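You operate a simulated robot arm through the tools that you are given. There is no shell and no other tool. Be economical: measure what you need, move in short steps, check, and stop when the job is done.

You run a simulated robot arm. Do the job below in one go: nothing can be reset, and whatever is moved stays where it is left.

TASK
Put the blue case from the left end of the work bench on the top of the desk. Put the bulb box on the left end of the work bench away in the blue bin. Put one of the brass adapters from the left end of the work bench on the gasket pack there. Take the red rag from the upper step and put it on the top of the tool box. Take the green tub and leave it in the white tray. Put the blue nozzle marked "55 psi" from the top of the desk on the top of the rear step and the blue nozzle that says "45 psi" in the open top of the tool chest. Any order will do. Set down upright: blue case, bulb box, brass adapter, blue nozzle.

Only the result counts: the job must be done as asked and must still hold three seconds after the hand-in. Knocking over, shifting, dropping, spilling or breaking anything else fails it.

THE ROBOT
A 6-joint arm with a two-finger parallel gripper on a trunk, on a base that drives. Base frame: it is fixed to the floor where the robot stands at the start and does not move with it; the origin is under the middle of the robot, x ahead of it, y to its left, z up; the surface under the hand at the start is at about z = 86. Lengths are in cm, angles in degrees, forces in N, time in s.
With the tool pointing down near the work surface it reaches from about 46 to 86 cm from the robot's upright axis, wherever it stands. Its first joint turns from -115.0 to 115.0 degrees. Places, roughly: blue bin (14x26 cm) [-308, 446, 80]; blue case [50, 25, 100]; blue nozzle [-200, -325, 75]; brass adapter [75, 25, 100]; bulb box [75, 25, 100]; gasket pack [75, 75, 75]; green tub [-375, 800, 100]; open top of the tool chest [-270, -440, 110]; red rag (10x7x2 cm) [-480, 250, 90]; top of the desk [-200, -340, 70]; top of the rear step (236x19 cm) [-590, -372, 50]; top of the tool box [-680, 470, 90]; white tray (25x17x5 cm) [-310, 510, 90]. Payload 4.2 kg.
The tool frame sits at the grasp point between the pads (the TCP): z along the fingers, y along the line on which they close. The tips reach 2.3 cm beyond it. Largest opening 9.4 cm; finger width 3.8, thickness 1; the body of the gripper, 5.4 by 9.6 cm, starts 3.9 cm behind the TCP.
Orientation is that of the tool frame in the base frame, as a unit quaternion [x, y, z, w]. With the fingers straight down and closing along the base's y, the tool's x points along the base's -x, its y along +y and its z along -z.

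THE INTERFACE
- The arm moves only by the tool step_arm. Its argument "commands" is a list of rows, each a list of 3 entries, a list of its own where there are three numbers: the shift along the base's x, y, z in cm, then the turn, a rotation vector about the base's x, y, z in degrees, then the closure in counts, from 0 (fully open) to 255 (shut). In form: [[[x, y, z], [rx, ry, rz], fingers], ...]. A call has 1 to 8 rows; each row is the pose to reach, as a shift and turn from the pose commanded when the call began. Each row takes 0.2 s and may step no farther than 5 cm and 8.6 degrees from the row before; otherwise, or with a gripper value out of range, the whole call is refused. A pose out of reach is approached as far as the arm can. The call stops where the force on the tool passes 40 N (or 10 N more than at its start, if that is more) or the arm is blocked; 0.2 s more then pass. The fingers move at their own pace (about 10.8 cm/s each) and stop on an object; they squeeze with about 43 N. The grip force told is the motor's: it shows also when the fingers shut on nothing. Time passes only in rows, and 0.2 s behind the last, so rows that repeat a pose let the fingers close. It gives the time, the measured TCP pose, the force on the tool (base axes), the opening and the grip force at its end, in the units of the frame above (readings bear some noise), with the torque about the TCP (base axes, N m) and any sound that the robot's microphone picked up, and new pictures: "pictures" is both (left out), scene, wrist or none.
- Cameras (640 x 400 px; columns grow to the right, rows downward): "scene" is now at [22.11, 20.35, 143.73]; the picture's right is [0.06, -1.00, 0.00], its down [-0.67, -0.04, -0.74] and it looks along [0.74, 0.05, -0.67] (base axes); focal length 276 px, centre (320, 200). "wrist" rides on the gripper at [8.6, 1.6, -7.4] in the tool frame; the picture's right is [-0.18, 0.98, 0.00], its down [-0.58, -0.11, -0.81] and it looks along [-0.79, -0.15, 0.59] (tool axes); focal length 243 px, centre (320, 200). There is no depth. A picture from a camera that has moved, and an enlarged one, comes with that camera's place and axes in the base frame and with its lens. The place of the scene camera against the robot may be out by one fixed shift of up to 1.8 cm in any direction.
- slide_trunk(by): slides the trunk up (or, below 0, down) by that many cm; the arm and the scene camera ride with it, the base frame stays. It gives what a move gives, with no picture.
- roll_base(legs): drives the robot by 1 to 6 legs, each [ahead, turn to the left] in cm and degrees, along the robot's own axes; the way and the turn of a leg run together, so that a leg with both is an arc; at most 150 cm and 180 degrees a leg. The arm and the cameras ride along, it lands a little off, and it stops where it bumps. It gives what a move gives, and a new picture of the scene camera.
- turn_head(pan, tilt): turns the head with the scene camera to pan (to the left, within 80 degrees either way) and tilt (down, from -29 to 69), counted from straight ahead of the robot. It gives what a move gives, and a new picture of the scene camera.
- enlarge(camera, box): a new picture of the part [left, top, right, bottom] of that camera's present view, enlarged. The clock stands still meanwhile.
- finish_job(): hands the job in; it is judged then, once.

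Go step by step. Nothing tells you exact positions but the pictures and the camera data: compare them with the known pose of the tool, close in by small moves and look again before you grip or let go. The budget is 207 turns and 260 pictures, counting those below and the enlarged ones. Unless the task says otherwise, let go and move clear before handing in, and close with one line.

The tools are called after "Call:" as a command line: name --argument value ..., lists and objects as JSON in quotes. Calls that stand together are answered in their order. step_arm: Moves the arm, as the interface text tells. Its arguments: {"type":"object","properties":{"commands":{"type":"array"},"pictures":{"type":"string","enum":["both","scene","wrist","none"]}},"required":["commands"]} The other tools are called the same way: slide_trunk (by) slides the trunk up or down; roll_base (legs) drives the base; turn_head (pan, tilt) turns the head that bears the scene camera; enlarge (camera, box) takes an enlarged picture of a part of a camera's view; finish_job () hands the job in.

At the start:

```text
clock: 0.0
position: [48.45, 13.3, 122.53]
tool_rot: [0.0, 1.0, -0.001, 0.0]
force: [-0.5, 0.1, -0.2]
moment: [0.02, -0.01, -0.02]
grip_width: 9.39
gripper_force: 0.1
trunk travel left (down, up): [-80.0, 19.0]
robot x, y, heading: [-0.08, -0.25, -0.1]
head pan, tilt: [3.7, 42.4]
```

scene: 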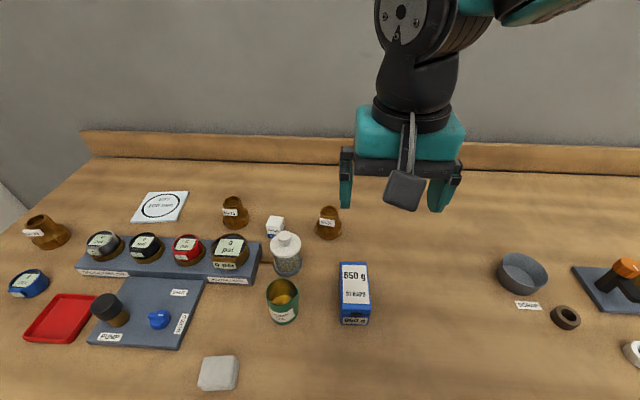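
wrist: 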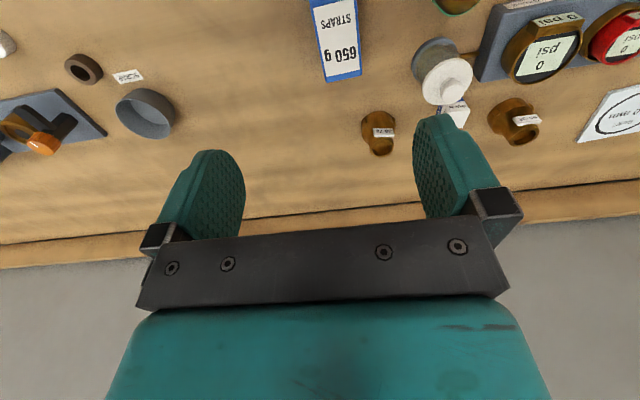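

I see the bench with a blue case (650 g), several brass adapters, a small white box, and a white pack with a ring printed on it. I'll enlarge to read the labels.

Call:
enlarge --camera "scene" --box '[200, 180, 400, 340]'

Call:
enlarge --camera "scene" --box '[0, 170, 260, 380]'

```text
2.50 times, centred on (300, 260) of scene
camera zoom: at [22.11, 20.35, 143.73], right [0.06, -1.0, 0.0], down [-0.67, -0.04, -0.74], along [0.74, 0.05, -0.67], focal length 690 px, centre (370, 50)
```

zoom: 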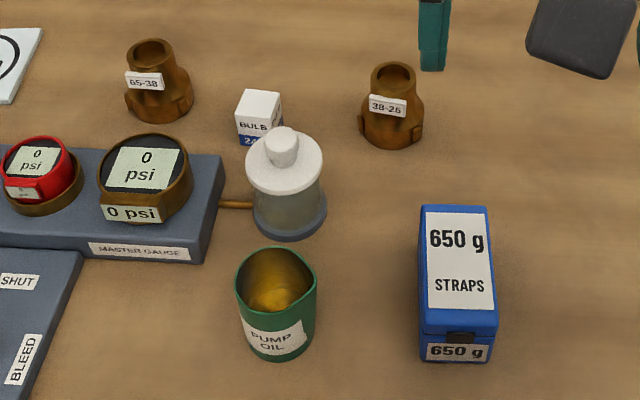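

```text
1.90 times, centred on (130, 275) of scene
camera zoom: at [22.11, 20.35, 143.73], right [0.06, -1.0, 0.0], down [-0.67, -0.04, -0.74], along [0.74, 0.05, -0.67], focal length 526 px, centre (682, 57)
```

zoom: 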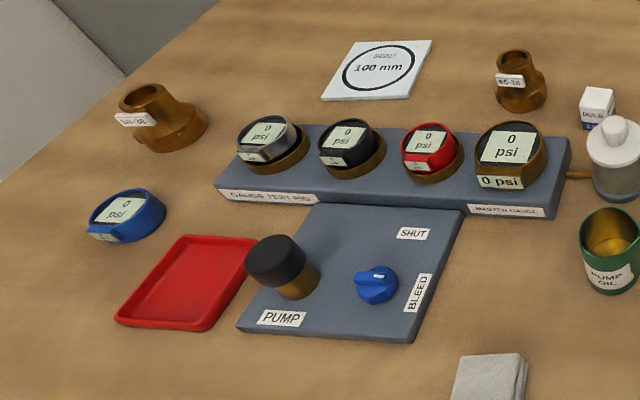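

Adapter "38-25" sits at about (72.8, 21.3) on the bench and the gasket pack at about (80, 73). I'll move above the 38-25 adapter first and refine with the wrist view.

Call:
step_arm --commands '[[[4, 1.4, -1.6], [0, 0, 0], 0], [[8, 2.7, -3.4], [0, 0, 0], 0], [[12, 4, -5], [0, 0, 0], 0], [[16, 5.3, -6.8], [0, 0, 0], 0], [[20, 6.7, -8.4], [0, 0, 0], 0], [[24.2, 8, -10], [0, 0, 0], 0], [[24.2, 8, -14.5], [0, 0, 0], 0]]'

```text
clock: 1.6
position: [72.72, 21.24, 107.97]
tool_rot: [-0.001, 1.0, 0.0, 0.0]
force: [0.0, 0.0, 0.1]
moment: [0.03, -0.01, 0.01]
grip_width: 9.39
gripper_force: 0.0
trunk travel left (down, up): [-80.0, 19.0]
robot x, y, heading: [-0.25, -0.07, 0.1]
head pan, tilt: [3.7, 42.4]
camera scene: at [22.08, 20.34, 143.74], right [0.06, -1.0, 0.0], down [-0.67, -0.04, -0.74], along [0.74, 0.05, -0.67], focal length 276 px, centre (320, 200)
camera wrist: at [64.08, 22.99, 115.61], right [0.18, 0.98, 0.0], down [0.58, -0.11, 0.81], along [0.79, -0.15, -0.59], focal length 243 px, centre (320, 200)
```

scene: 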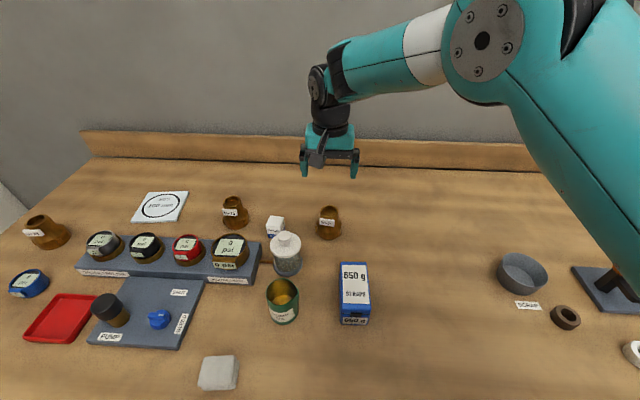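
wrist: 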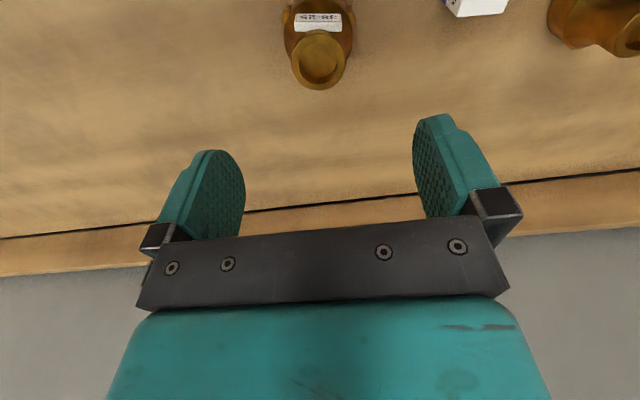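

The neck lines up sideways and its top is at about z=96. I'll go down to z=100 and check.

Call:
step_arm --commands '[[[0, 0, -4], [0, 0, 0], 0], [[0, 0, -7.5], [0, 0, 0], 0]]' --pictures "wrist"

Call:
enlarge --camera "scene" --box '[260, 150, 400, 250]'

```text
clock: 2.2
position: [72.42, 21.27, 100.62]
tool_rot: [-0.001, 1.0, 0.0, 0.0]
force: [-0.2, -0.7, 0.8]
moment: [-0.02, 0.02, 0.01]
grip_width: 9.4
gripper_force: 0.0
trunk travel left (down, up): [-80.0, 19.0]
robot x, y, heading: [0.08, 0.1, -0.1]
head pan, tilt: [3.7, 42.4]
camera wrist: at [63.87, 22.97, 108.19], right [0.18, 0.98, 0.0], down [0.58, -0.11, 0.81], along [0.79, -0.15, -0.59], focal length 243 px, centre (320, 200)
```

wrist: 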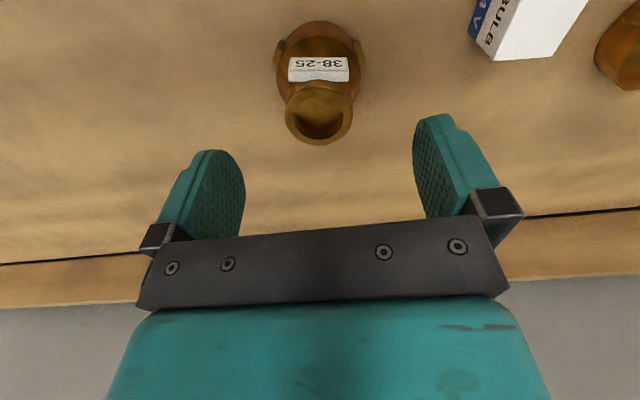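

```text
4.00 times, centred on (330, 200) of scene
camera zoom: at [22.09, 20.34, 143.74], right [0.06, -1.0, 0.0], down [-0.67, -0.04, -0.74], along [0.74, 0.05, -0.67], focal length 1105 px, centre (280, 200)
```

zoom: 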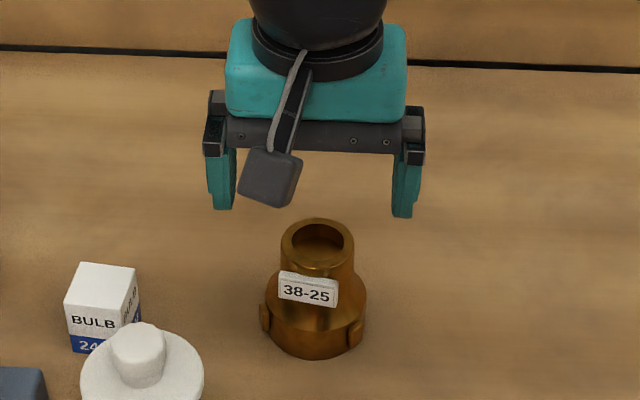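

The rim centre is at about (73.3, 21.4, 94). I'll shift 0.9 ahead, lower to z≈93 and close.

Call:
step_arm --commands '[[[0.9, 0.1, 0], [0, 0, 0], 0], [[0.9, 0.1, -4], [0, 0, 0], 0], [[0.9, 0.1, -7.4], [0, 0, 0], 0], [[0.9, 0.1, -7.4], [0, 0, 0], 255], [[0.9, 0.1, -7.4], [0, 0, 0], 255], [[0.9, 0.1, -7.4], [0, 0, 0], 255]]'

```text
clock: 3.6
position: [73.59, 21.36, 93.18]
tool_rot: [0.001, 1.0, 0.001, 0.0]
force: [0.9, 0.4, 0.0]
moment: [-0.03, -0.01, 0.06]
grip_width: 4.62
gripper_force: 43.1
trunk travel left (down, up): [-80.0, 19.0]
robot x, y, heading: [0.2, -0.13, 0.2]
head pan, tilt: [3.7, 42.4]
camera scene: at [22.12, 20.35, 143.72], right [0.06, -1.0, 0.0], down [-0.67, -0.04, -0.74], along [0.74, 0.05, -0.67], focal length 276 px, centre (320, 200)
camera wrist: at [64.93, 23.19, 100.74], right [0.18, 0.98, 0.0], down [0.58, -0.11, 0.81], along [0.79, -0.15, -0.59], focal length 243 px, centre (320, 200)
```

scene: 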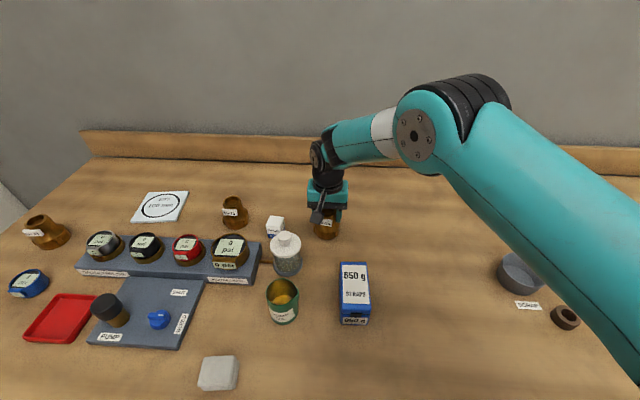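
wrist: 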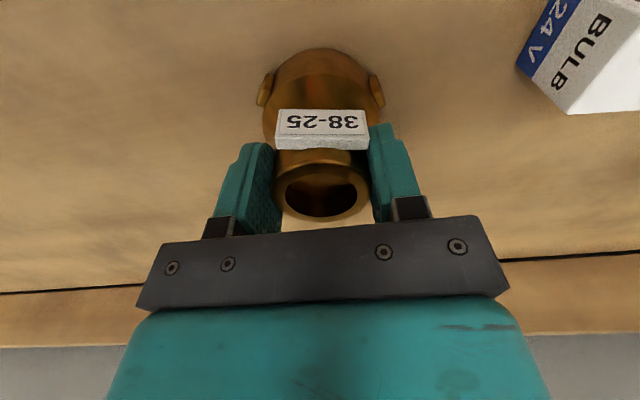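

The adapter is gripped. I'll lift it high and pull it back before driving 50 cm to the left.

Call:
step_arm --commands '[[[0, 0, 5], [0, 0, 0], 255], [[0, 0, 10], [0, 0, 0], 255], [[-1, 0, 14.8], [0, 0, 0], 255], [[-4, 0, 18.6], [0, 0, 0], 255], [[-8, 0, 21], [0, 0, 0], 255], [[-12.5, 0, 22.5], [0, 0, 0], 255], [[-17, 0, 24], [0, 0, 0], 255], [[-21.5, 0, 25], [0, 0, 0], 255]]' --pictures "none"

Call:
roll_base --legs '[[0, 90], [52, 0], [0, -90]]'

```text
clock: 5.4
position: [52.05, 21.34, 118.32]
tool_rot: [0.001, 1.0, -0.001, 0.0]
force: [0.5, 0.5, -0.1]
moment: [-0.02, 0.03, -0.02]
grip_width: 0.0
gripper_force: 42.9
trunk travel left (down, up): [-80.0, 19.0]
robot x, y, heading: [0.34, -0.2, 0.1]
head pan, tilt: [3.7, 42.4]
```

```text
clock: 8.2
position: [11.0, 50.61, 118.53]
tool_rot: [-0.448, 0.894, 0.001, 0.0]
force: [0.8, -0.7, 0.3]
moment: [-0.01, 0.03, 0.01]
grip_width: 0.01
gripper_force: 42.5
trunk travel left (down, up): [-80.0, 19.0]
robot x, y, heading: [-3.85, -3.18, 44.4]
head pan, tilt: [3.7, 42.4]
stopped in leg 1: the robot was blocked; the commanded pose is now the measured one
camera scene: at [-2.31, 27.62, 143.74], right [0.74, -0.67, 0.0], down [-0.45, -0.5, -0.74], along [0.5, 0.55, -0.67], focal length 276 px, centre (320, 200)
```

scene: 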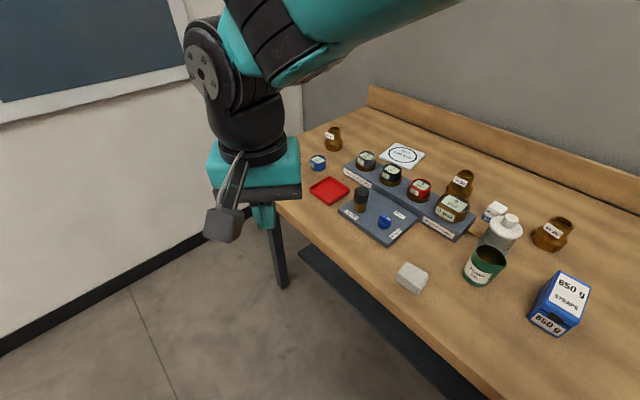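

The adapter slipped out of the fingers at the lift, and the base bumped while turning. I'll check the adapter's state.

Call:
enlarge --camera "scene" --box '[440, 160, 640, 340]'

```text
2.22 times, centred on (540, 250) of scene
camera zoom: at [-2.31, 27.62, 143.74], right [0.74, -0.67, 0.0], down [-0.45, -0.5, -0.74], along [0.5, 0.55, -0.67], focal length 614 px, centre (-169, 89)
```

zoom: 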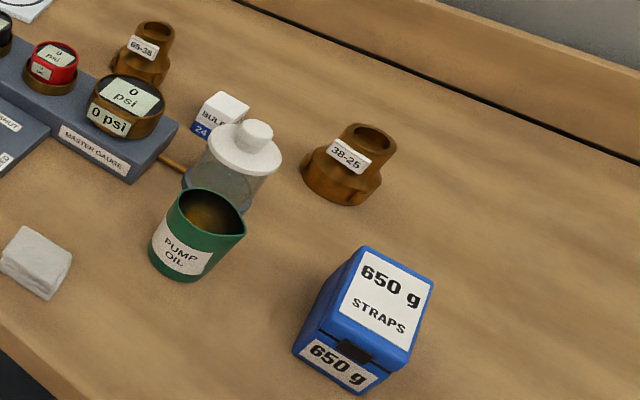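

The adapter still stands upright near (74.5, 21.7). I'll back the base off the bench, move left and face the bench again from about (1, 50), so both adapter and pack are in reach.

Call:
roll_base --legs '[[-22, 0], [0, 45.6], [69, 0], [0, -90], [20, 0]]'

```text
clock: 20.4
position: [49.77, 78.19, 118.46]
tool_rot: [-0.071, 0.997, 0.0, 0.001]
force: [-0.5, 0.3, -0.3]
moment: [0.04, -0.03, -0.04]
grip_width: 0.0
gripper_force: 42.5
trunk travel left (down, up): [-80.0, 19.0]
robot x, y, heading: [1.16, 50.19, -1.1]
head pan, tilt: [3.7, 42.4]
camera scene: at [23.47, 70.45, 143.73], right [0.05, -1.0, 0.0], down [-0.67, -0.03, -0.74], along [0.74, 0.04, -0.67], focal length 276 px, centre (320, 200)
```

scene: 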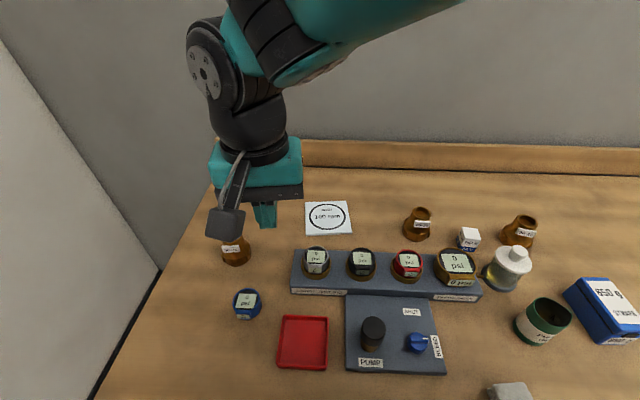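

The robot is now at (1, 50). I'll bring the hand back over the 38-25 adapter with fingers open, and straighten its yaw.

Call:
step_arm --commands '[[[1.5, -4.7, 0], [0, 0, -1], 0], [[3, -9.4, 0], [0, 0, -2], 0], [[4.5, -14.1, 0], [0, 0, -3], 0], [[6, -18.8, 0], [0, 0, -4], 0], [[7.5, -23.5, 0], [0, 0, -5], 0], [[9, -28.2, 0], [0, 0, -6], 0], [[10.5, -32.9, 0], [0, 0, -7], 0], [[12, -37.6, 0], [0, 0, -8.1], 0]]' --pictures "none"

Call:
step_arm --commands '[[[2.5, -4, -1.5], [0, 0, 0], 0], [[5, -8, -3], [0, 0, 0], 0], [[7.5, -12, -4.5], [0, 0, 0], 0], [[10, -15.5, -6], [0, 0, 0], 0], [[12, -19.0, -8], [0, 0, 0], 0], [[12, -19.0, -12], [0, 0, 0], 0], [[12, -19.0, -16], [0, 0, 0], 0]]'

```text
clock: 22.2
position: [62.05, 40.46, 118.24]
tool_rot: [-0.001, 1.0, 0.001, -0.001]
force: [-1.1, 0.3, -1.0]
moment: [-0.01, -0.03, 0.02]
grip_width: 9.41
gripper_force: 0.1
trunk travel left (down, up): [-80.0, 19.0]
robot x, y, heading: [1.17, 50.58, -0.6]
head pan, tilt: [3.7, 42.4]
```

```text
clock: 23.8
position: [73.78, 21.62, 102.55]
tool_rot: [-0.001, 1.0, 0.0, 0.0]
force: [-0.6, 0.3, 0.0]
moment: [-0.01, -0.02, -0.04]
grip_width: 9.37
gripper_force: 0.1
trunk travel left (down, up): [-80.0, 19.0]
robot x, y, heading: [0.97, 50.54, -0.8]
head pan, tilt: [3.7, 42.4]
camera scene: at [23.44, 70.45, 143.74], right [0.05, -1.0, 0.0], down [-0.67, -0.03, -0.74], along [0.74, 0.04, -0.67], focal length 276 px, centre (320, 200)
camera wrist: at [65.04, 23.32, 110.12], right [0.18, 0.98, 0.0], down [0.58, -0.11, 0.81], along [0.79, -0.15, -0.59], focal length 243 px, centre (320, 200)
```

scene: 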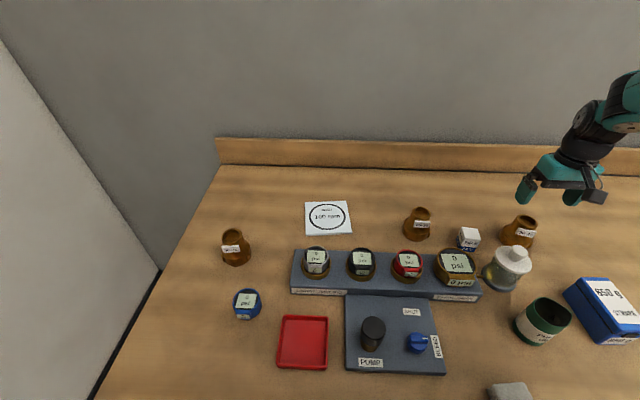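
wrist: 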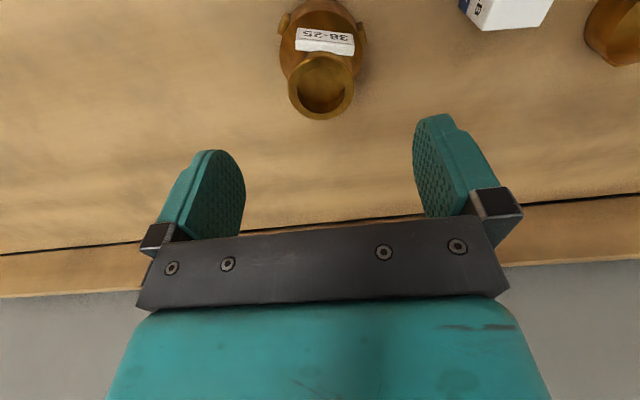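

The neck is nearly centred. I'll grip lower this time (z≈91.7) and lift slowly.

Call:
step_arm --commands '[[[0.2, 0.3, -4], [0, 0, 0], 0], [[0.2, 0.3, -8], [0, 0, 0], 0], [[0.2, 0.3, -10.8], [0, 0, 0], 0], [[0.2, 0.3, -10.8], [0, 0, 0], 0], [[0.2, 0.3, -10.8], [0, 0, 0], 255], [[0.2, 0.3, -10.8], [0, 0, 0], 255], [[0.2, 0.3, -10.8], [0, 0, 0], 255], [[0.2, 0.3, -10.8], [0, 0, 0], 255]]' --pictures "wrist"

Call:
step_arm --commands '[[[0, 0, 0.4], [0, 0, 0], 255], [[0, 0, 0.8], [0, 0, 0], 255], [[0, 0, 1.2], [0, 0, 0], 255], [[0, 0, 1.6], [0, 0, 0], 255]]' --pictures "wrist"

```text
clock: 25.6
position: [73.95, 21.78, 91.62]
tool_rot: [-0.001, 1.0, 0.0, 0.001]
force: [0.5, -0.2, 0.0]
moment: [-0.06, -0.11, -0.03]
grip_width: 4.58
gripper_force: 43.2
trunk travel left (down, up): [-80.0, 19.0]
robot x, y, heading: [1.39, 50.23, -0.7]
head pan, tilt: [3.7, 42.4]
camera wrist: at [65.22, 23.49, 99.25], right [0.18, 0.98, 0.0], down [0.58, -0.11, 0.81], along [0.79, -0.15, -0.59], focal length 243 px, centre (320, 200)
```

wrist: 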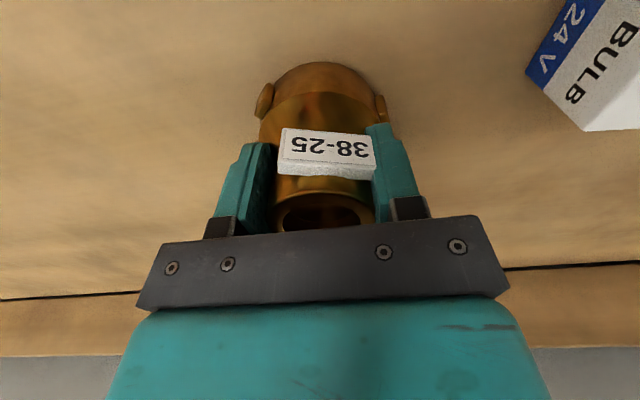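

```text
clock: 26.6
position: [73.91, 21.87, 93.19]
tool_rot: [0.0, 1.0, 0.0, 0.0]
force: [-0.3, 0.0, -4.5]
moment: [0.01, 0.03, -0.01]
grip_width: 4.56
gripper_force: 42.8
trunk travel left (down, up): [-80.0, 19.0]
robot x, y, heading: [1.17, 50.13, -0.8]
head pan, tilt: [3.7, 42.4]
camera wrist: at [65.27, 23.64, 100.83], right [0.18, 0.98, 0.0], down [0.58, -0.11, 0.81], along [0.79, -0.15, -0.59], focal length 243 px, centre (320, 200)
```

wrist: 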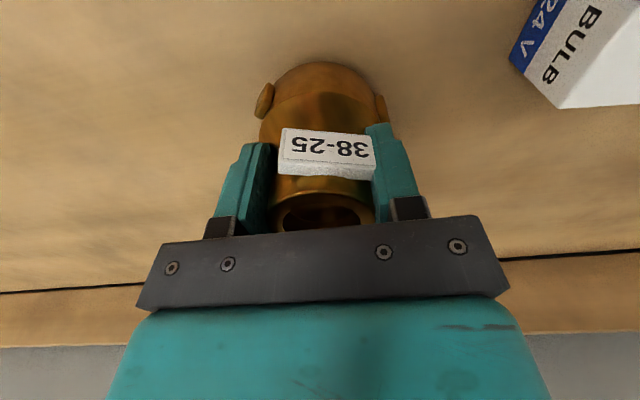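

It's held now, weighing about 4.5 N. I'll lift it to z≈108 at a moderate pace, then carry it toward the pack.

Call:
step_arm --commands '[[[0, 0, 1], [0, 0, 0], 255], [[0, 0, 3], [0, 0, 0], 255], [[0, 0, 6], [0, 0, 0], 255], [[0, 0, 9], [0, 0, 0], 255], [[0, 0, 12], [0, 0, 0], 255], [[0, 0, 14.5], [0, 0, 0], 255], [[-1, 2, 16], [0, 0, 0], 255]]' --pictures "none"

Call:
step_arm --commands '[[[0, 2, 0], [0, 0, 0], 255], [[0, 6, 0], [0, 0, 0], 255], [[0, 10, 0], [0, 0, 0], 255], [[0, 14, 0], [0, 0, 0], 255], [[0, 18, 0], [0, 0, 0], 255], [[0, 22, 0], [0, 0, 0], 255], [[0, 26, 0], [0, 0, 0], 255], [[0, 29, 0], [0, 0, 0], 255]]' --pictures "none"

Call:
step_arm --commands '[[[1, 2, 0], [0, 0, 0], 255], [[2, 6, 0], [0, 0, 0], 255], [[3, 10, 0], [0, 0, 0], 255], [[4, 13, 0], [0, 0, 0], 255], [[5, 16, 0], [0, 0, 0], 255], [[6, 18.3, 0], [0, 0, 0], 255], [[6.8, 18.3, -2], [0, 0, 0], 255], [[6.8, 18.3, -4], [0, 0, 0], 255]]' --pictures "both"

```text
clock: 28.2
position: [73.03, 23.8, 109.11]
tool_rot: [0.0, 1.0, 0.001, -0.001]
force: [0.1, -0.5, -4.2]
moment: [-0.01, 0.01, 0.01]
grip_width: 4.54
gripper_force: 42.8
trunk travel left (down, up): [-80.0, 19.0]
robot x, y, heading: [1.57, 50.72, -1.0]
head pan, tilt: [3.7, 42.4]
```

```text
clock: 30.0
position: [72.92, 52.84, 109.41]
tool_rot: [0.0, 1.0, 0.0, 0.0]
force: [-0.3, 0.2, -4.2]
moment: [0.04, 0.01, -0.03]
grip_width: 4.56
gripper_force: 42.9
trunk travel left (down, up): [-80.0, 19.0]
robot x, y, heading: [0.98, 50.45, -1.1]
head pan, tilt: [3.7, 42.4]
```

```text
clock: 31.8
position: [79.72, 71.19, 105.23]
tool_rot: [0.0, 1.0, 0.0, 0.0]
force: [-0.2, 0.7, -5.0]
moment: [-0.02, -0.01, 0.0]
grip_width: 4.58
gripper_force: 43.1
trunk travel left (down, up): [-80.0, 19.0]
robot x, y, heading: [0.96, 50.07, -0.7]
head pan, tilt: [3.7, 42.4]
camera scene: at [23.47, 70.46, 143.73], right [0.05, -1.0, 0.0], down [-0.67, -0.03, -0.74], along [0.74, 0.04, -0.67], focal length 276 px, centre (320, 200)
camera wrist: at [71.18, 72.89, 112.8], right [0.18, 0.98, 0.0], down [0.58, -0.11, 0.81], along [0.79, -0.15, -0.59], focal length 243 px, centre (320, 200)
```

scene: 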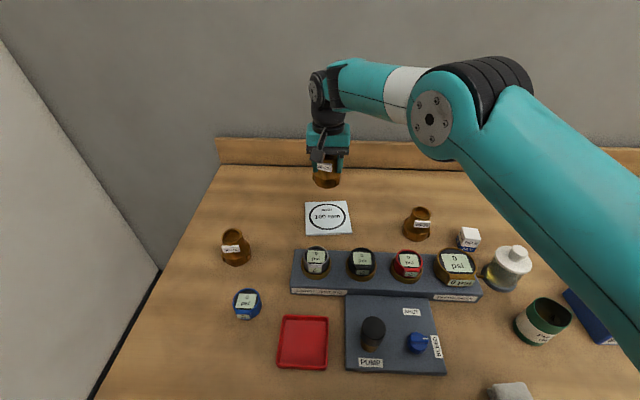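
wrist: 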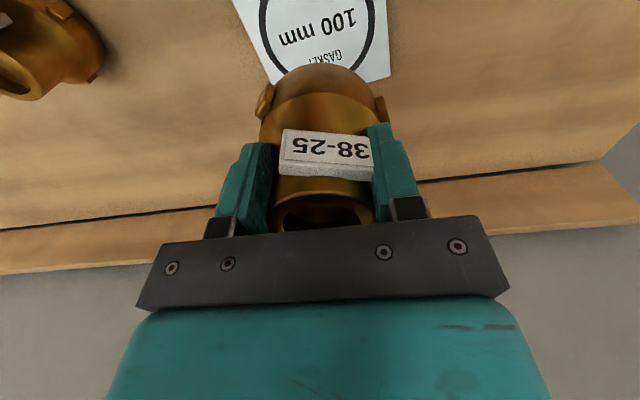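

The pack centre is at about (79.6, 71.1), directly below. I'll lower to just above it, then settle in small steps.

Call:
step_arm --commands '[[[0, 0, -3], [0, 0, 0], 255], [[0, 0, -6], [0, 0, 0], 255], [[0, 0, -9], [0, 0, 0], 255], [[0, 0, -11.2], [0, 0, 0], 255], [[0, 0, -12], [0, 0, 0], 255], [[0, 0, -12.4], [0, 0, 0], 255]]' --pictures "both"

```text
clock: 33.2
position: [79.73, 71.1, 92.8]
tool_rot: [-0.001, 1.0, 0.0, 0.0]
force: [-1.2, -0.8, -3.9]
moment: [0.0, 0.02, -0.01]
grip_width: 4.55
gripper_force: 43.2
trunk travel left (down, up): [-80.0, 19.0]
robot x, y, heading: [1.19, 50.43, -0.7]
head pan, tilt: [3.7, 42.4]
camera scene: at [23.49, 70.46, 143.72], right [0.05, -1.0, 0.0], down [-0.67, -0.03, -0.74], along [0.74, 0.04, -0.67], focal length 276 px, centre (320, 200)
camera wrist: at [71.09, 72.87, 100.29], right [0.18, 0.98, 0.0], down [0.58, -0.11, 0.81], along [0.79, -0.15, -0.59], focal length 243 px, centre (320, 200)
```

scene: 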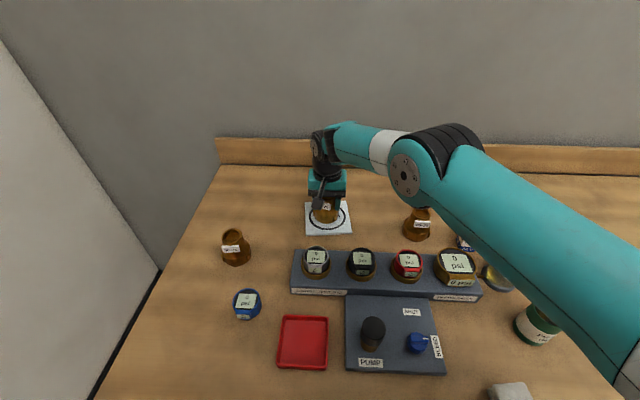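
wrist: 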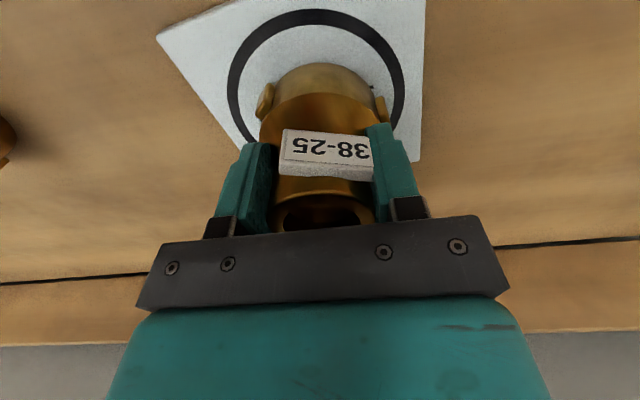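

Well centred, still a bit above. I'll lower in fine steps until the weight comes off.

Call:
step_arm --commands '[[[-0.3, 0, -0.2], [0, 0, 0], 255], [[-0.3, 0, -0.4], [0, 0, 0], 255], [[-0.3, 0, -0.55], [0, 0, 0], 255]]' --pictures "none"

```text
clock: 34.0
position: [79.56, 71.25, 92.58]
tool_rot: [0.0, 1.0, 0.001, 0.003]
force: [-0.4, -5.3, 30.0]
moment: [-0.61, 0.59, 0.15]
grip_width: 4.55
gripper_force: 43.2
trunk travel left (down, up): [-80.0, 19.0]
robot x, y, heading: [1.07, 50.62, -0.9]
head pan, tilt: [3.7, 42.4]
```

It's resting on the pack. I'll ease off, open and rise straight up.

Call:
step_arm --commands '[[[0, 0, 0.25], [0, 0, 0], 255], [[0, 0, 0.25], [0, 0, 0], 0], [[0, 0, 0.25], [0, 0, 0], 0], [[0, 0, 2], [0, 0, 0], 0], [[0, 0, 6], [0, 0, 0], 0], [[0, 0, 11], [0, 0, 0], 0], [[0, 0, 16], [0, 0, 0], 0]]' --pictures "both"

```text
clock: 35.6
position: [79.13, 71.1, 108.33]
tool_rot: [0.0, 1.0, 0.0, -0.001]
force: [0.2, -1.0, -0.3]
moment: [-0.04, 0.04, -0.03]
grip_width: 9.39
gripper_force: 0.1
trunk travel left (down, up): [-80.0, 19.0]
robot x, y, heading: [1.14, 50.47, -0.9]
head pan, tilt: [3.7, 42.4]
camera scene: at [23.52, 70.46, 143.71], right [0.05, -1.0, 0.0], down [-0.67, -0.03, -0.74], along [0.74, 0.04, -0.67], focal length 276 px, centre (320, 200)
camera wrist: at [70.55, 72.84, 115.92], right [0.18, 0.98, 0.0], down [0.58, -0.11, 0.81], along [0.79, -0.15, -0.59], focal length 243 px, centre (320, 200)
```

scene: 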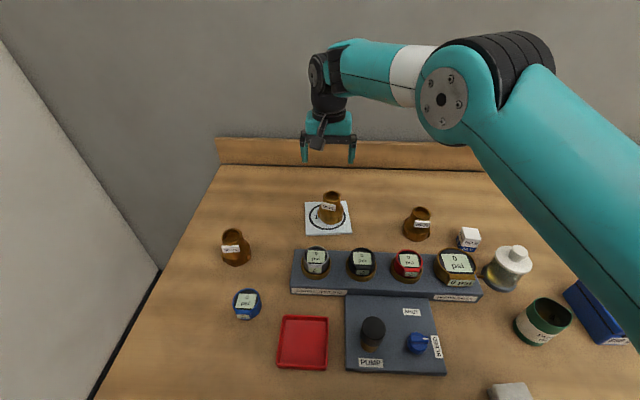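
wrist: 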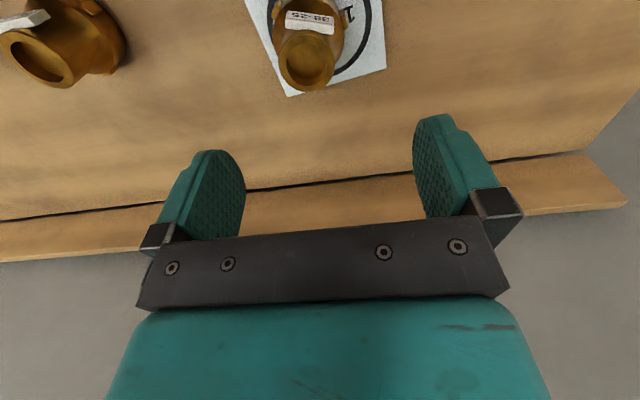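

Let me verify the placement, and look at the bulb box.

Call:
enlarge --camera "scene" --box '[280, 170, 380, 250]'

Call:
enlarge --camera "scene" --box '[400, 190, 560, 300]'

```text
5.00 times, centred on (330, 210) of scene
camera zoom: at [23.52, 70.46, 143.71], right [0.05, -1.0, 0.0], down [-0.67, -0.03, -0.74], along [0.74, 0.04, -0.67], focal length 1381 px, centre (270, 150)
```

zoom: 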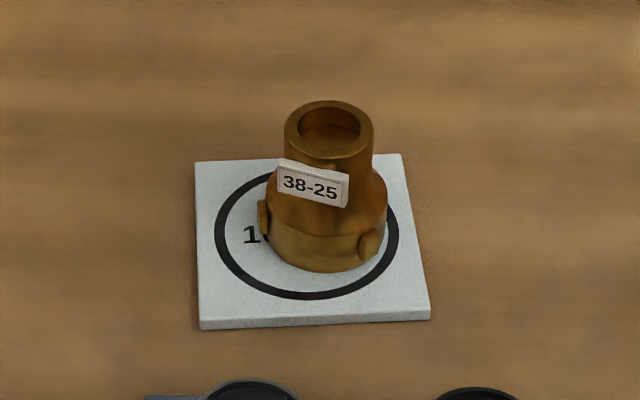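

```text
3.64 times, centred on (480, 245) of scene
camera zoom: at [23.52, 70.46, 143.71], right [0.05, -1.0, 0.0], down [-0.67, -0.03, -0.74], along [0.74, 0.04, -0.67], focal length 1004 px, centre (-262, 36)
```

zoom: 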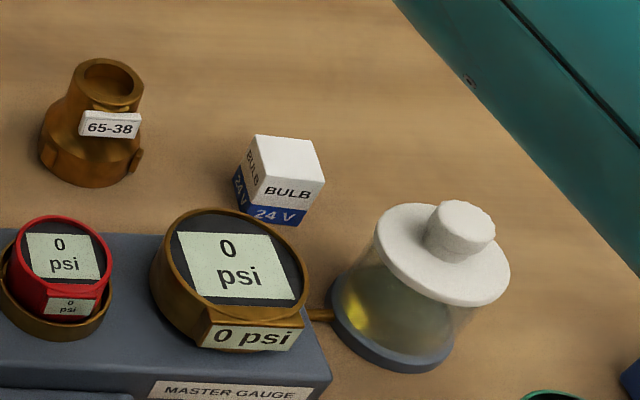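

The adapter sits well on the pack. Now I'll go over the bulb box (about (71.5, 34.5), turned roughly -20°).

Call:
step_arm --commands '[[[-1, -4.6, 0], [0, 0, -2.5], 0], [[-2, -9.2, 0], [0, 0, -5], 0], [[-3, -13.8, 0], [0, 0, -7.5], 0], [[-4, -18.4, 0], [0, 0, -10], 0], [[-5, -23, 0], [0, 0, -12.5], 0], [[-6, -27.6, 0], [0, 0, -15], 0], [[-7, -32.2, 0], [0, 0, -17.5], 0], [[-7.6, -36.6, -2], [0, 0, -20], 0]]' --pictures "wrist"

```text
clock: 37.4
position: [71.49, 34.46, 106.1]
tool_rot: [0.172, 0.985, 0.001, 0.0]
force: [-1.2, -0.9, 0.4]
moment: [-0.05, 0.01, 0.03]
grip_width: 9.4
gripper_force: 0.1
trunk travel left (down, up): [-80.0, 19.0]
robot x, y, heading: [1.06, 50.45, -0.8]
head pan, tilt: [3.7, 42.4]
camera wrist: at [63.98, 39.12, 113.75], right [0.51, 0.86, 0.0], down [0.51, -0.3, 0.81], along [0.69, -0.41, -0.59], focal length 243 px, centre (320, 200)
```

wrist: 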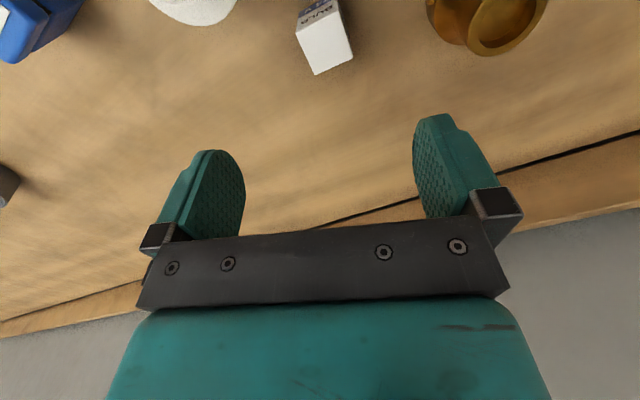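

The box centre is about (72, 35), turned about -8°. I'll correct yaw and position and go down part way.

Call:
step_arm --commands '[[[0.4, 0.5, 0], [0, 0, 6], 0], [[0.4, 0.5, -3], [0, 0, 12], 0], [[0.4, 0.5, -7], [0, 0, 12], 0], [[0.4, 0.5, -10], [0, 0, 12], 0]]' --pictures "wrist"

Call:
enlarge --camera "scene" --box '[400, 180, 560, 300]'

```text
clock: 38.4
position: [72.21, 34.93, 96.22]
tool_rot: [0.069, 0.998, 0.0, 0.0]
force: [-0.2, 0.1, 0.5]
moment: [0.0, 0.0, -0.02]
grip_width: 9.4
gripper_force: 0.0
trunk travel left (down, up): [-80.0, 19.0]
robot x, y, heading: [1.19, 50.16, -0.7]
head pan, tilt: [3.7, 42.4]
camera wrist: at [63.84, 37.95, 103.87], right [0.32, 0.95, 0.0], down [0.56, -0.19, 0.81], along [0.76, -0.26, -0.59], focal length 243 px, centre (320, 200)
```

wrist: 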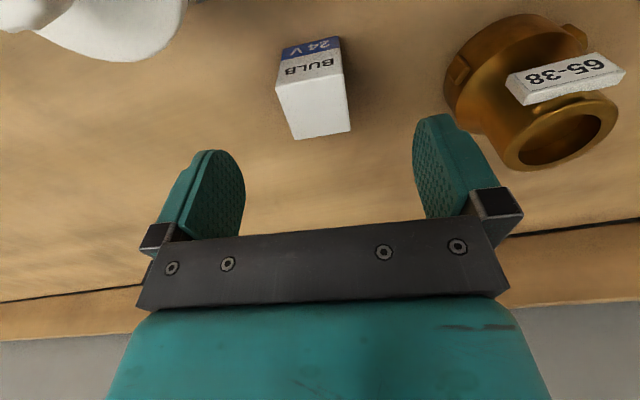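

```text
3.33 times, centred on (480, 240) of scene
camera zoom: at [23.44, 70.45, 143.74], right [0.05, -1.0, 0.0], down [-0.67, -0.03, -0.74], along [0.74, 0.04, -0.67], focal length 920 px, centre (-213, 67)
```

zoom: 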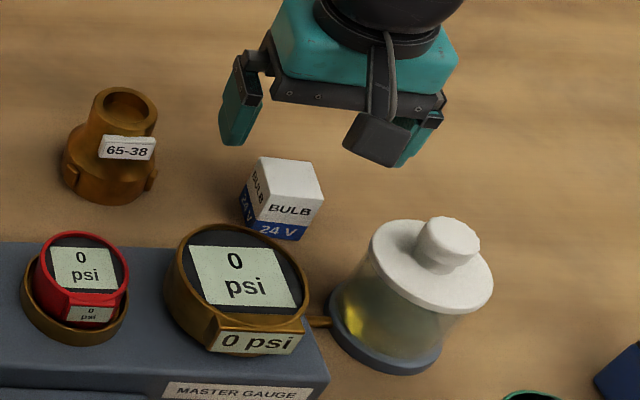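

Aligned within a few degrees. I'll turn 4° more, go down and close.

Call:
step_arm --commands '[[[-0.2, 0, 0], [0, 0, 4], 0], [[-0.2, 0, -4], [0, 0, 4], 0], [[-0.2, 0, -6.8], [0, 0, 4], 0], [[-0.2, 0, -6.8], [0, 0, 4], 0], [[-0.2, 0, -6.8], [0, 0, 4], 255], [[-0.2, 0, -6.8], [0, 0, 4], 255], [[-0.2, 0, -6.8], [0, 0, 4], 255], [[-0.2, 0, -6.8], [0, 0, 4], 255]]' --pictures "wrist"

Call:
step_arm --commands '[[[0, 0, 0.6], [0, 0, 0], 255], [[0, 0, 1.5], [0, 0, 0], 255], [[0, 0, 3], [0, 0, 0], 255], [[0, 0, 6], [0, 0, 0], 255], [[0, 0, 10], [0, 0, 0], 255], [[0, 0, 14], [0, 0, 0], 255]]' --pictures "scene"

```text
clock: 40.2
position: [72.01, 34.94, 89.27]
tool_rot: [0.034, 0.999, -0.001, 0.001]
force: [0.4, -0.2, 0.1]
moment: [0.02, -0.02, 0.01]
grip_width: 3.73
gripper_force: 42.4
trunk travel left (down, up): [-80.0, 19.0]
robot x, y, heading: [1.36, 50.21, -0.9]
head pan, tilt: [3.7, 42.4]
camera wrist: at [63.54, 37.3, 96.87], right [0.25, 0.97, 0.0], down [0.57, -0.15, 0.81], along [0.78, -0.2, -0.59], focal length 243 px, centre (320, 200)
```

wrist: 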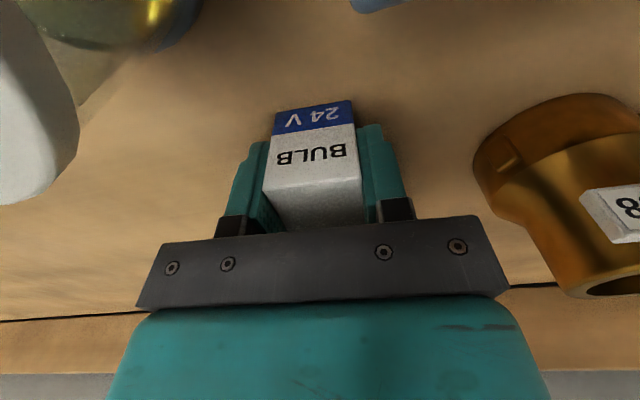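

```text
clock: 41.6
position: [72.1, 35.16, 103.4]
tool_rot: [0.034, 0.999, 0.0, 0.0]
force: [0.5, -0.8, -0.6]
moment: [-0.01, 0.03, 0.01]
grip_width: 3.73
gripper_force: 43.4
trunk travel left (down, up): [-80.0, 19.0]
robot x, y, heading: [0.89, 50.48, -0.9]
head pan, tilt: [3.7, 42.4]
camera scene: at [23.52, 70.43, 143.71], right [0.05, -1.0, 0.0], down [-0.67, -0.03, -0.74], along [0.74, 0.04, -0.67], focal length 276 px, centre (320, 200)
```

scene: 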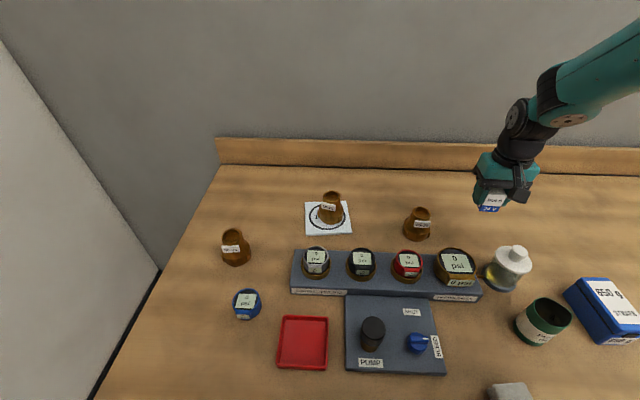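

The bulb box is held upright. I'll pull the arm in, back off, turn around and look over the room.

Call:
step_arm --commands '[[[0, 2, 4], [0, 0, 0], 255], [[-2, 5, 8], [0, 0, 0], 255], [[-5, 8, 11], [0, 0, 0], 255], [[-9, 11, 13], [0, 0, 0], 255], [[-13, 13, 14], [0, 0, 0], 255], [[-17, 15, 15], [0, 0, 0], 255], [[-20, 15, 16], [0, 0, 0], 255], [[-22, 15, 18], [0, 0, 0], 255]]' --pictures "none"

Call:
roll_base --legs '[[-60, 0], [0, 120]]'

Call:
turn_head --pan -40 --tilt 12

Call:
turn_head --pan 50 --tilt 12

```text
refused: row 2 steps farther than a row can; nothing moved
```

```text
clock: 50.0
position: [-81.82, 120.2, 103.48]
tool_rot: [0.848, -0.53, 0.0, -0.001]
force: [-0.2, 0.4, -0.4]
moment: [-0.04, -0.03, 0.04]
grip_width: 3.73
gripper_force: 42.5
trunk travel left (down, up): [-80.0, 19.0]
robot x, y, heading: [-59.65, 51.05, 119.3]
head pan, tilt: [3.7, 42.4]
camera scene: at [-89.93, 62.15, 143.73], right [0.84, 0.54, 0.0], down [0.37, -0.57, -0.74], along [-0.4, 0.62, -0.67], focal length 276 px, centre (320, 200)
```

scene: 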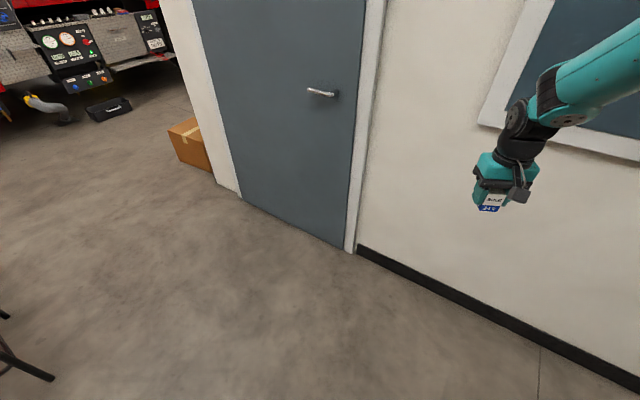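

```text
clock: 51.1
position: [-81.76, 120.24, 103.49]
tool_rot: [0.848, -0.529, -0.001, 0.0]
force: [-0.1, 0.1, -0.3]
moment: [-0.01, -0.03, 0.05]
grip_width: 3.71
gripper_force: 43.3
trunk travel left (down, up): [-80.0, 19.0]
robot x, y, heading: [-59.63, 50.98, 119.5]
head pan, tilt: [-40.0, 12.0]
camera scene: at [-83.66, 64.32, 148.51], right [0.98, -0.19, 0.0], down [-0.04, -0.2, -0.98], along [0.18, 0.96, -0.21], focal length 276 px, centre (320, 200)
```

scene: 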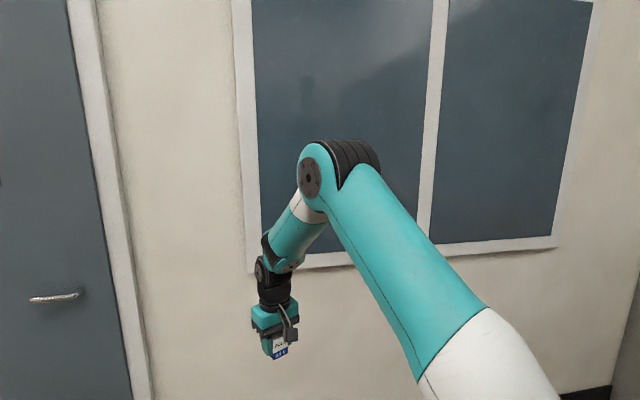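

```text
clock: 52.8
position: [-81.96, 120.31, 103.25]
tool_rot: [0.849, -0.529, -0.001, 0.0]
force: [-0.8, -1.0, -1.2]
moment: [-0.02, 0.0, 0.02]
grip_width: 3.73
gripper_force: 43.0
trunk travel left (down, up): [-80.0, 19.0]
robot x, y, heading: [-59.52, 50.85, 119.3]
head pan, tilt: [50.0, 12.0]
camera scene: at [-94.55, 56.9, 148.52], right [0.19, 0.98, 0.0], down [0.2, -0.04, -0.98], along [-0.96, 0.18, -0.21], focal length 276 px, centre (320, 200)
```

scene: 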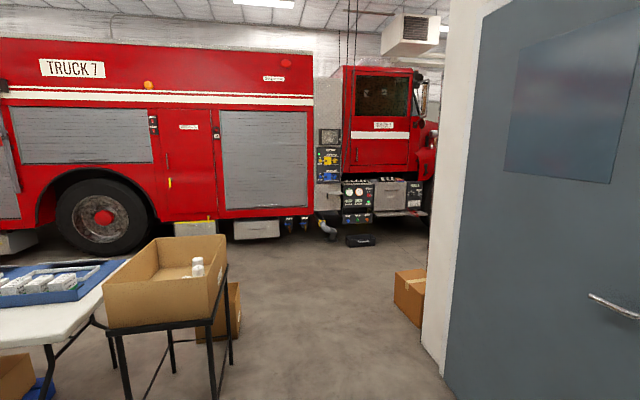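

There's a doorway past the wall end (about x -240, y 169), a fire truck beyond at x<-470, a cardboard box on a stand near (-258, 27) and a box on the floor near (-300, 175). I'll tuck the arm, then drive along y≈105 and turn up at x≈-390.

Call:
step_arm --commands '[[[1.5, -2.6, 2.5], [0, 0, 0], 255], [[3, -5.2, 5], [0, 0, 0], 255], [[4.5, -7.8, 7.5], [0, 0, 0], 255], [[6, -10.4, 10], [0, 0, 0], 255], [[7.5, -13, 12], [0, 0, 0], 255], [[9, -15.6, 14], [0, 0, 0], 255], [[10.4, -18.3, 16], [0, 0, 0], 255]]' --pictures "none"

Call:
roll_base --legs '[[0, 50], [150, 0]]'

Call:
turn_head --pan -45 --tilt 20

```text
clock: 54.4
position: [-71.4, 101.99, 119.5]
tool_rot: [0.848, -0.53, 0.0, 0.0]
force: [-0.9, 0.3, -0.9]
moment: [-0.05, -0.01, 0.01]
grip_width: 3.69
gripper_force: 42.7
trunk travel left (down, up): [-80.0, 19.0]
robot x, y, heading: [-59.52, 51.2, 119.4]
head pan, tilt: [50.0, 12.0]
```

```text
clock: 64.1
position: [-252.59, 107.14, 119.4]
tool_rot: [0.99, -0.139, 0.0, 0.0]
force: [0.1, 0.1, -0.5]
moment: [-0.01, 0.0, 0.02]
grip_width: 3.73
gripper_force: 43.3
trunk travel left (down, up): [-80.0, 19.0]
robot x, y, heading: [-207.07, 81.68, 167.3]
head pan, tilt: [50.0, 12.0]
camera scene: at [-234.83, 60.85, 148.52], right [-0.61, 0.8, 0.0], down [0.17, 0.13, -0.98], along [-0.78, -0.59, -0.21], focal length 276 px, centre (320, 200)
```

scene: 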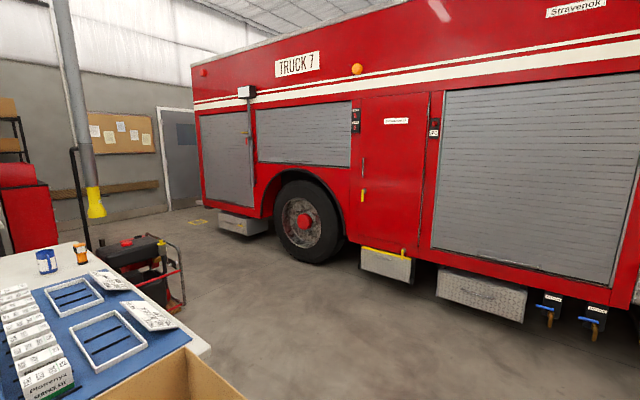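

```text
clock: 65.8
position: [-252.71, 107.04, 119.42]
tool_rot: [0.99, -0.138, -0.001, 0.0]
force: [0.5, 0.7, -0.6]
moment: [0.02, 0.05, -0.03]
grip_width: 3.72
gripper_force: 42.9
trunk travel left (down, up): [-80.0, 19.0]
robot x, y, heading: [-206.93, 81.77, 167.3]
head pan, tilt: [-45.0, 20.0]
camera scene: at [-232.39, 74.36, 147.22], right [0.84, 0.54, 0.0], down [0.18, -0.29, -0.94], along [-0.5, 0.79, -0.34], focal length 276 px, centre (320, 200)
```

scene: 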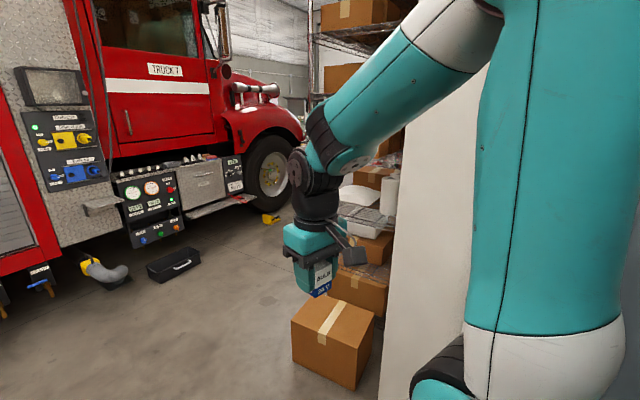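

Clear corridor between the floor box (x>-320) and the truck. I'll continue to x≈-385, turn up and advance to y≈270.

Call:
roll_base --legs '[[150, 0], [32, 0], [0, -77], [140, 0]]'

Call:
turn_head --pan -45 --tilt 25

Call:
turn_head --pan 30 --tilt 15

```text
clock: 84.8
position: [-376.62, 315.63, 119.34]
tool_rot: [-0.7, 0.715, 0.0, 0.001]
force: [-0.6, 0.1, -0.3]
moment: [0.0, 0.02, 0.0]
grip_width: 3.74
gripper_force: 43.5
trunk travel left (down, up): [-80.0, 19.0]
robot x, y, heading: [-389.56, 265.39, 92.0]
head pan, tilt: [-45.0, 20.0]
camera scene: at [-404.57, 286.64, 147.21], right [0.73, -0.68, 0.0], down [-0.23, -0.25, -0.94], along [0.64, 0.69, -0.34], focal length 276 px, centre (320, 200)
```

scene: 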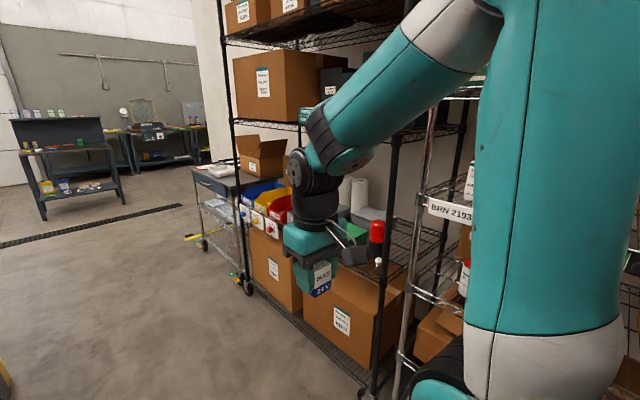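

```text
clock: 85.5
position: [-376.61, 315.66, 119.47]
tool_rot: [-0.7, 0.715, 0.0, 0.0]
force: [-0.6, 0.5, -1.2]
moment: [-0.02, -0.03, -0.03]
grip_width: 3.72
gripper_force: 42.7
trunk travel left (down, up): [-80.0, 19.0]
robot x, y, heading: [-389.2, 265.05, 92.0]
head pan, tilt: [-45.0, 25.0]
camera scene: at [-404.64, 286.57, 146.41], right [0.73, -0.68, 0.0], down [-0.29, -0.31, -0.91], along [0.62, 0.66, -0.42], focal length 276 px, centre (320, 200)
```

scene: 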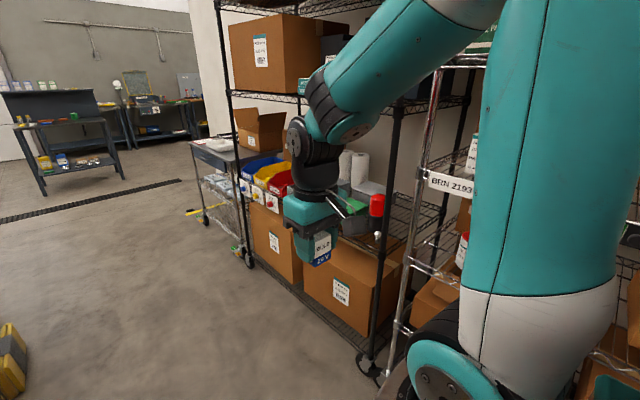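

```text
clock: 87.0
position: [-376.79, 315.65, 119.43]
tool_rot: [-0.7, 0.715, -0.001, 0.001]
force: [1.0, -0.7, 0.6]
moment: [0.04, 0.01, -0.01]
grip_width: 3.74
gripper_force: 42.8
trunk travel left (down, up): [-80.0, 19.0]
robot x, y, heading: [-389.73, 264.91, 92.1]
head pan, tilt: [30.0, 15.0]
camera scene: at [-415.87, 287.76, 148.03], right [0.85, 0.53, 0.0], down [0.14, -0.22, -0.97], along [-0.51, 0.82, -0.26], focal length 276 px, centre (320, 200)
```

scene: 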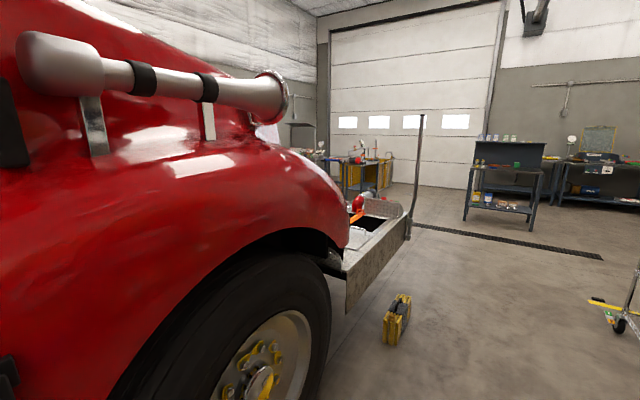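

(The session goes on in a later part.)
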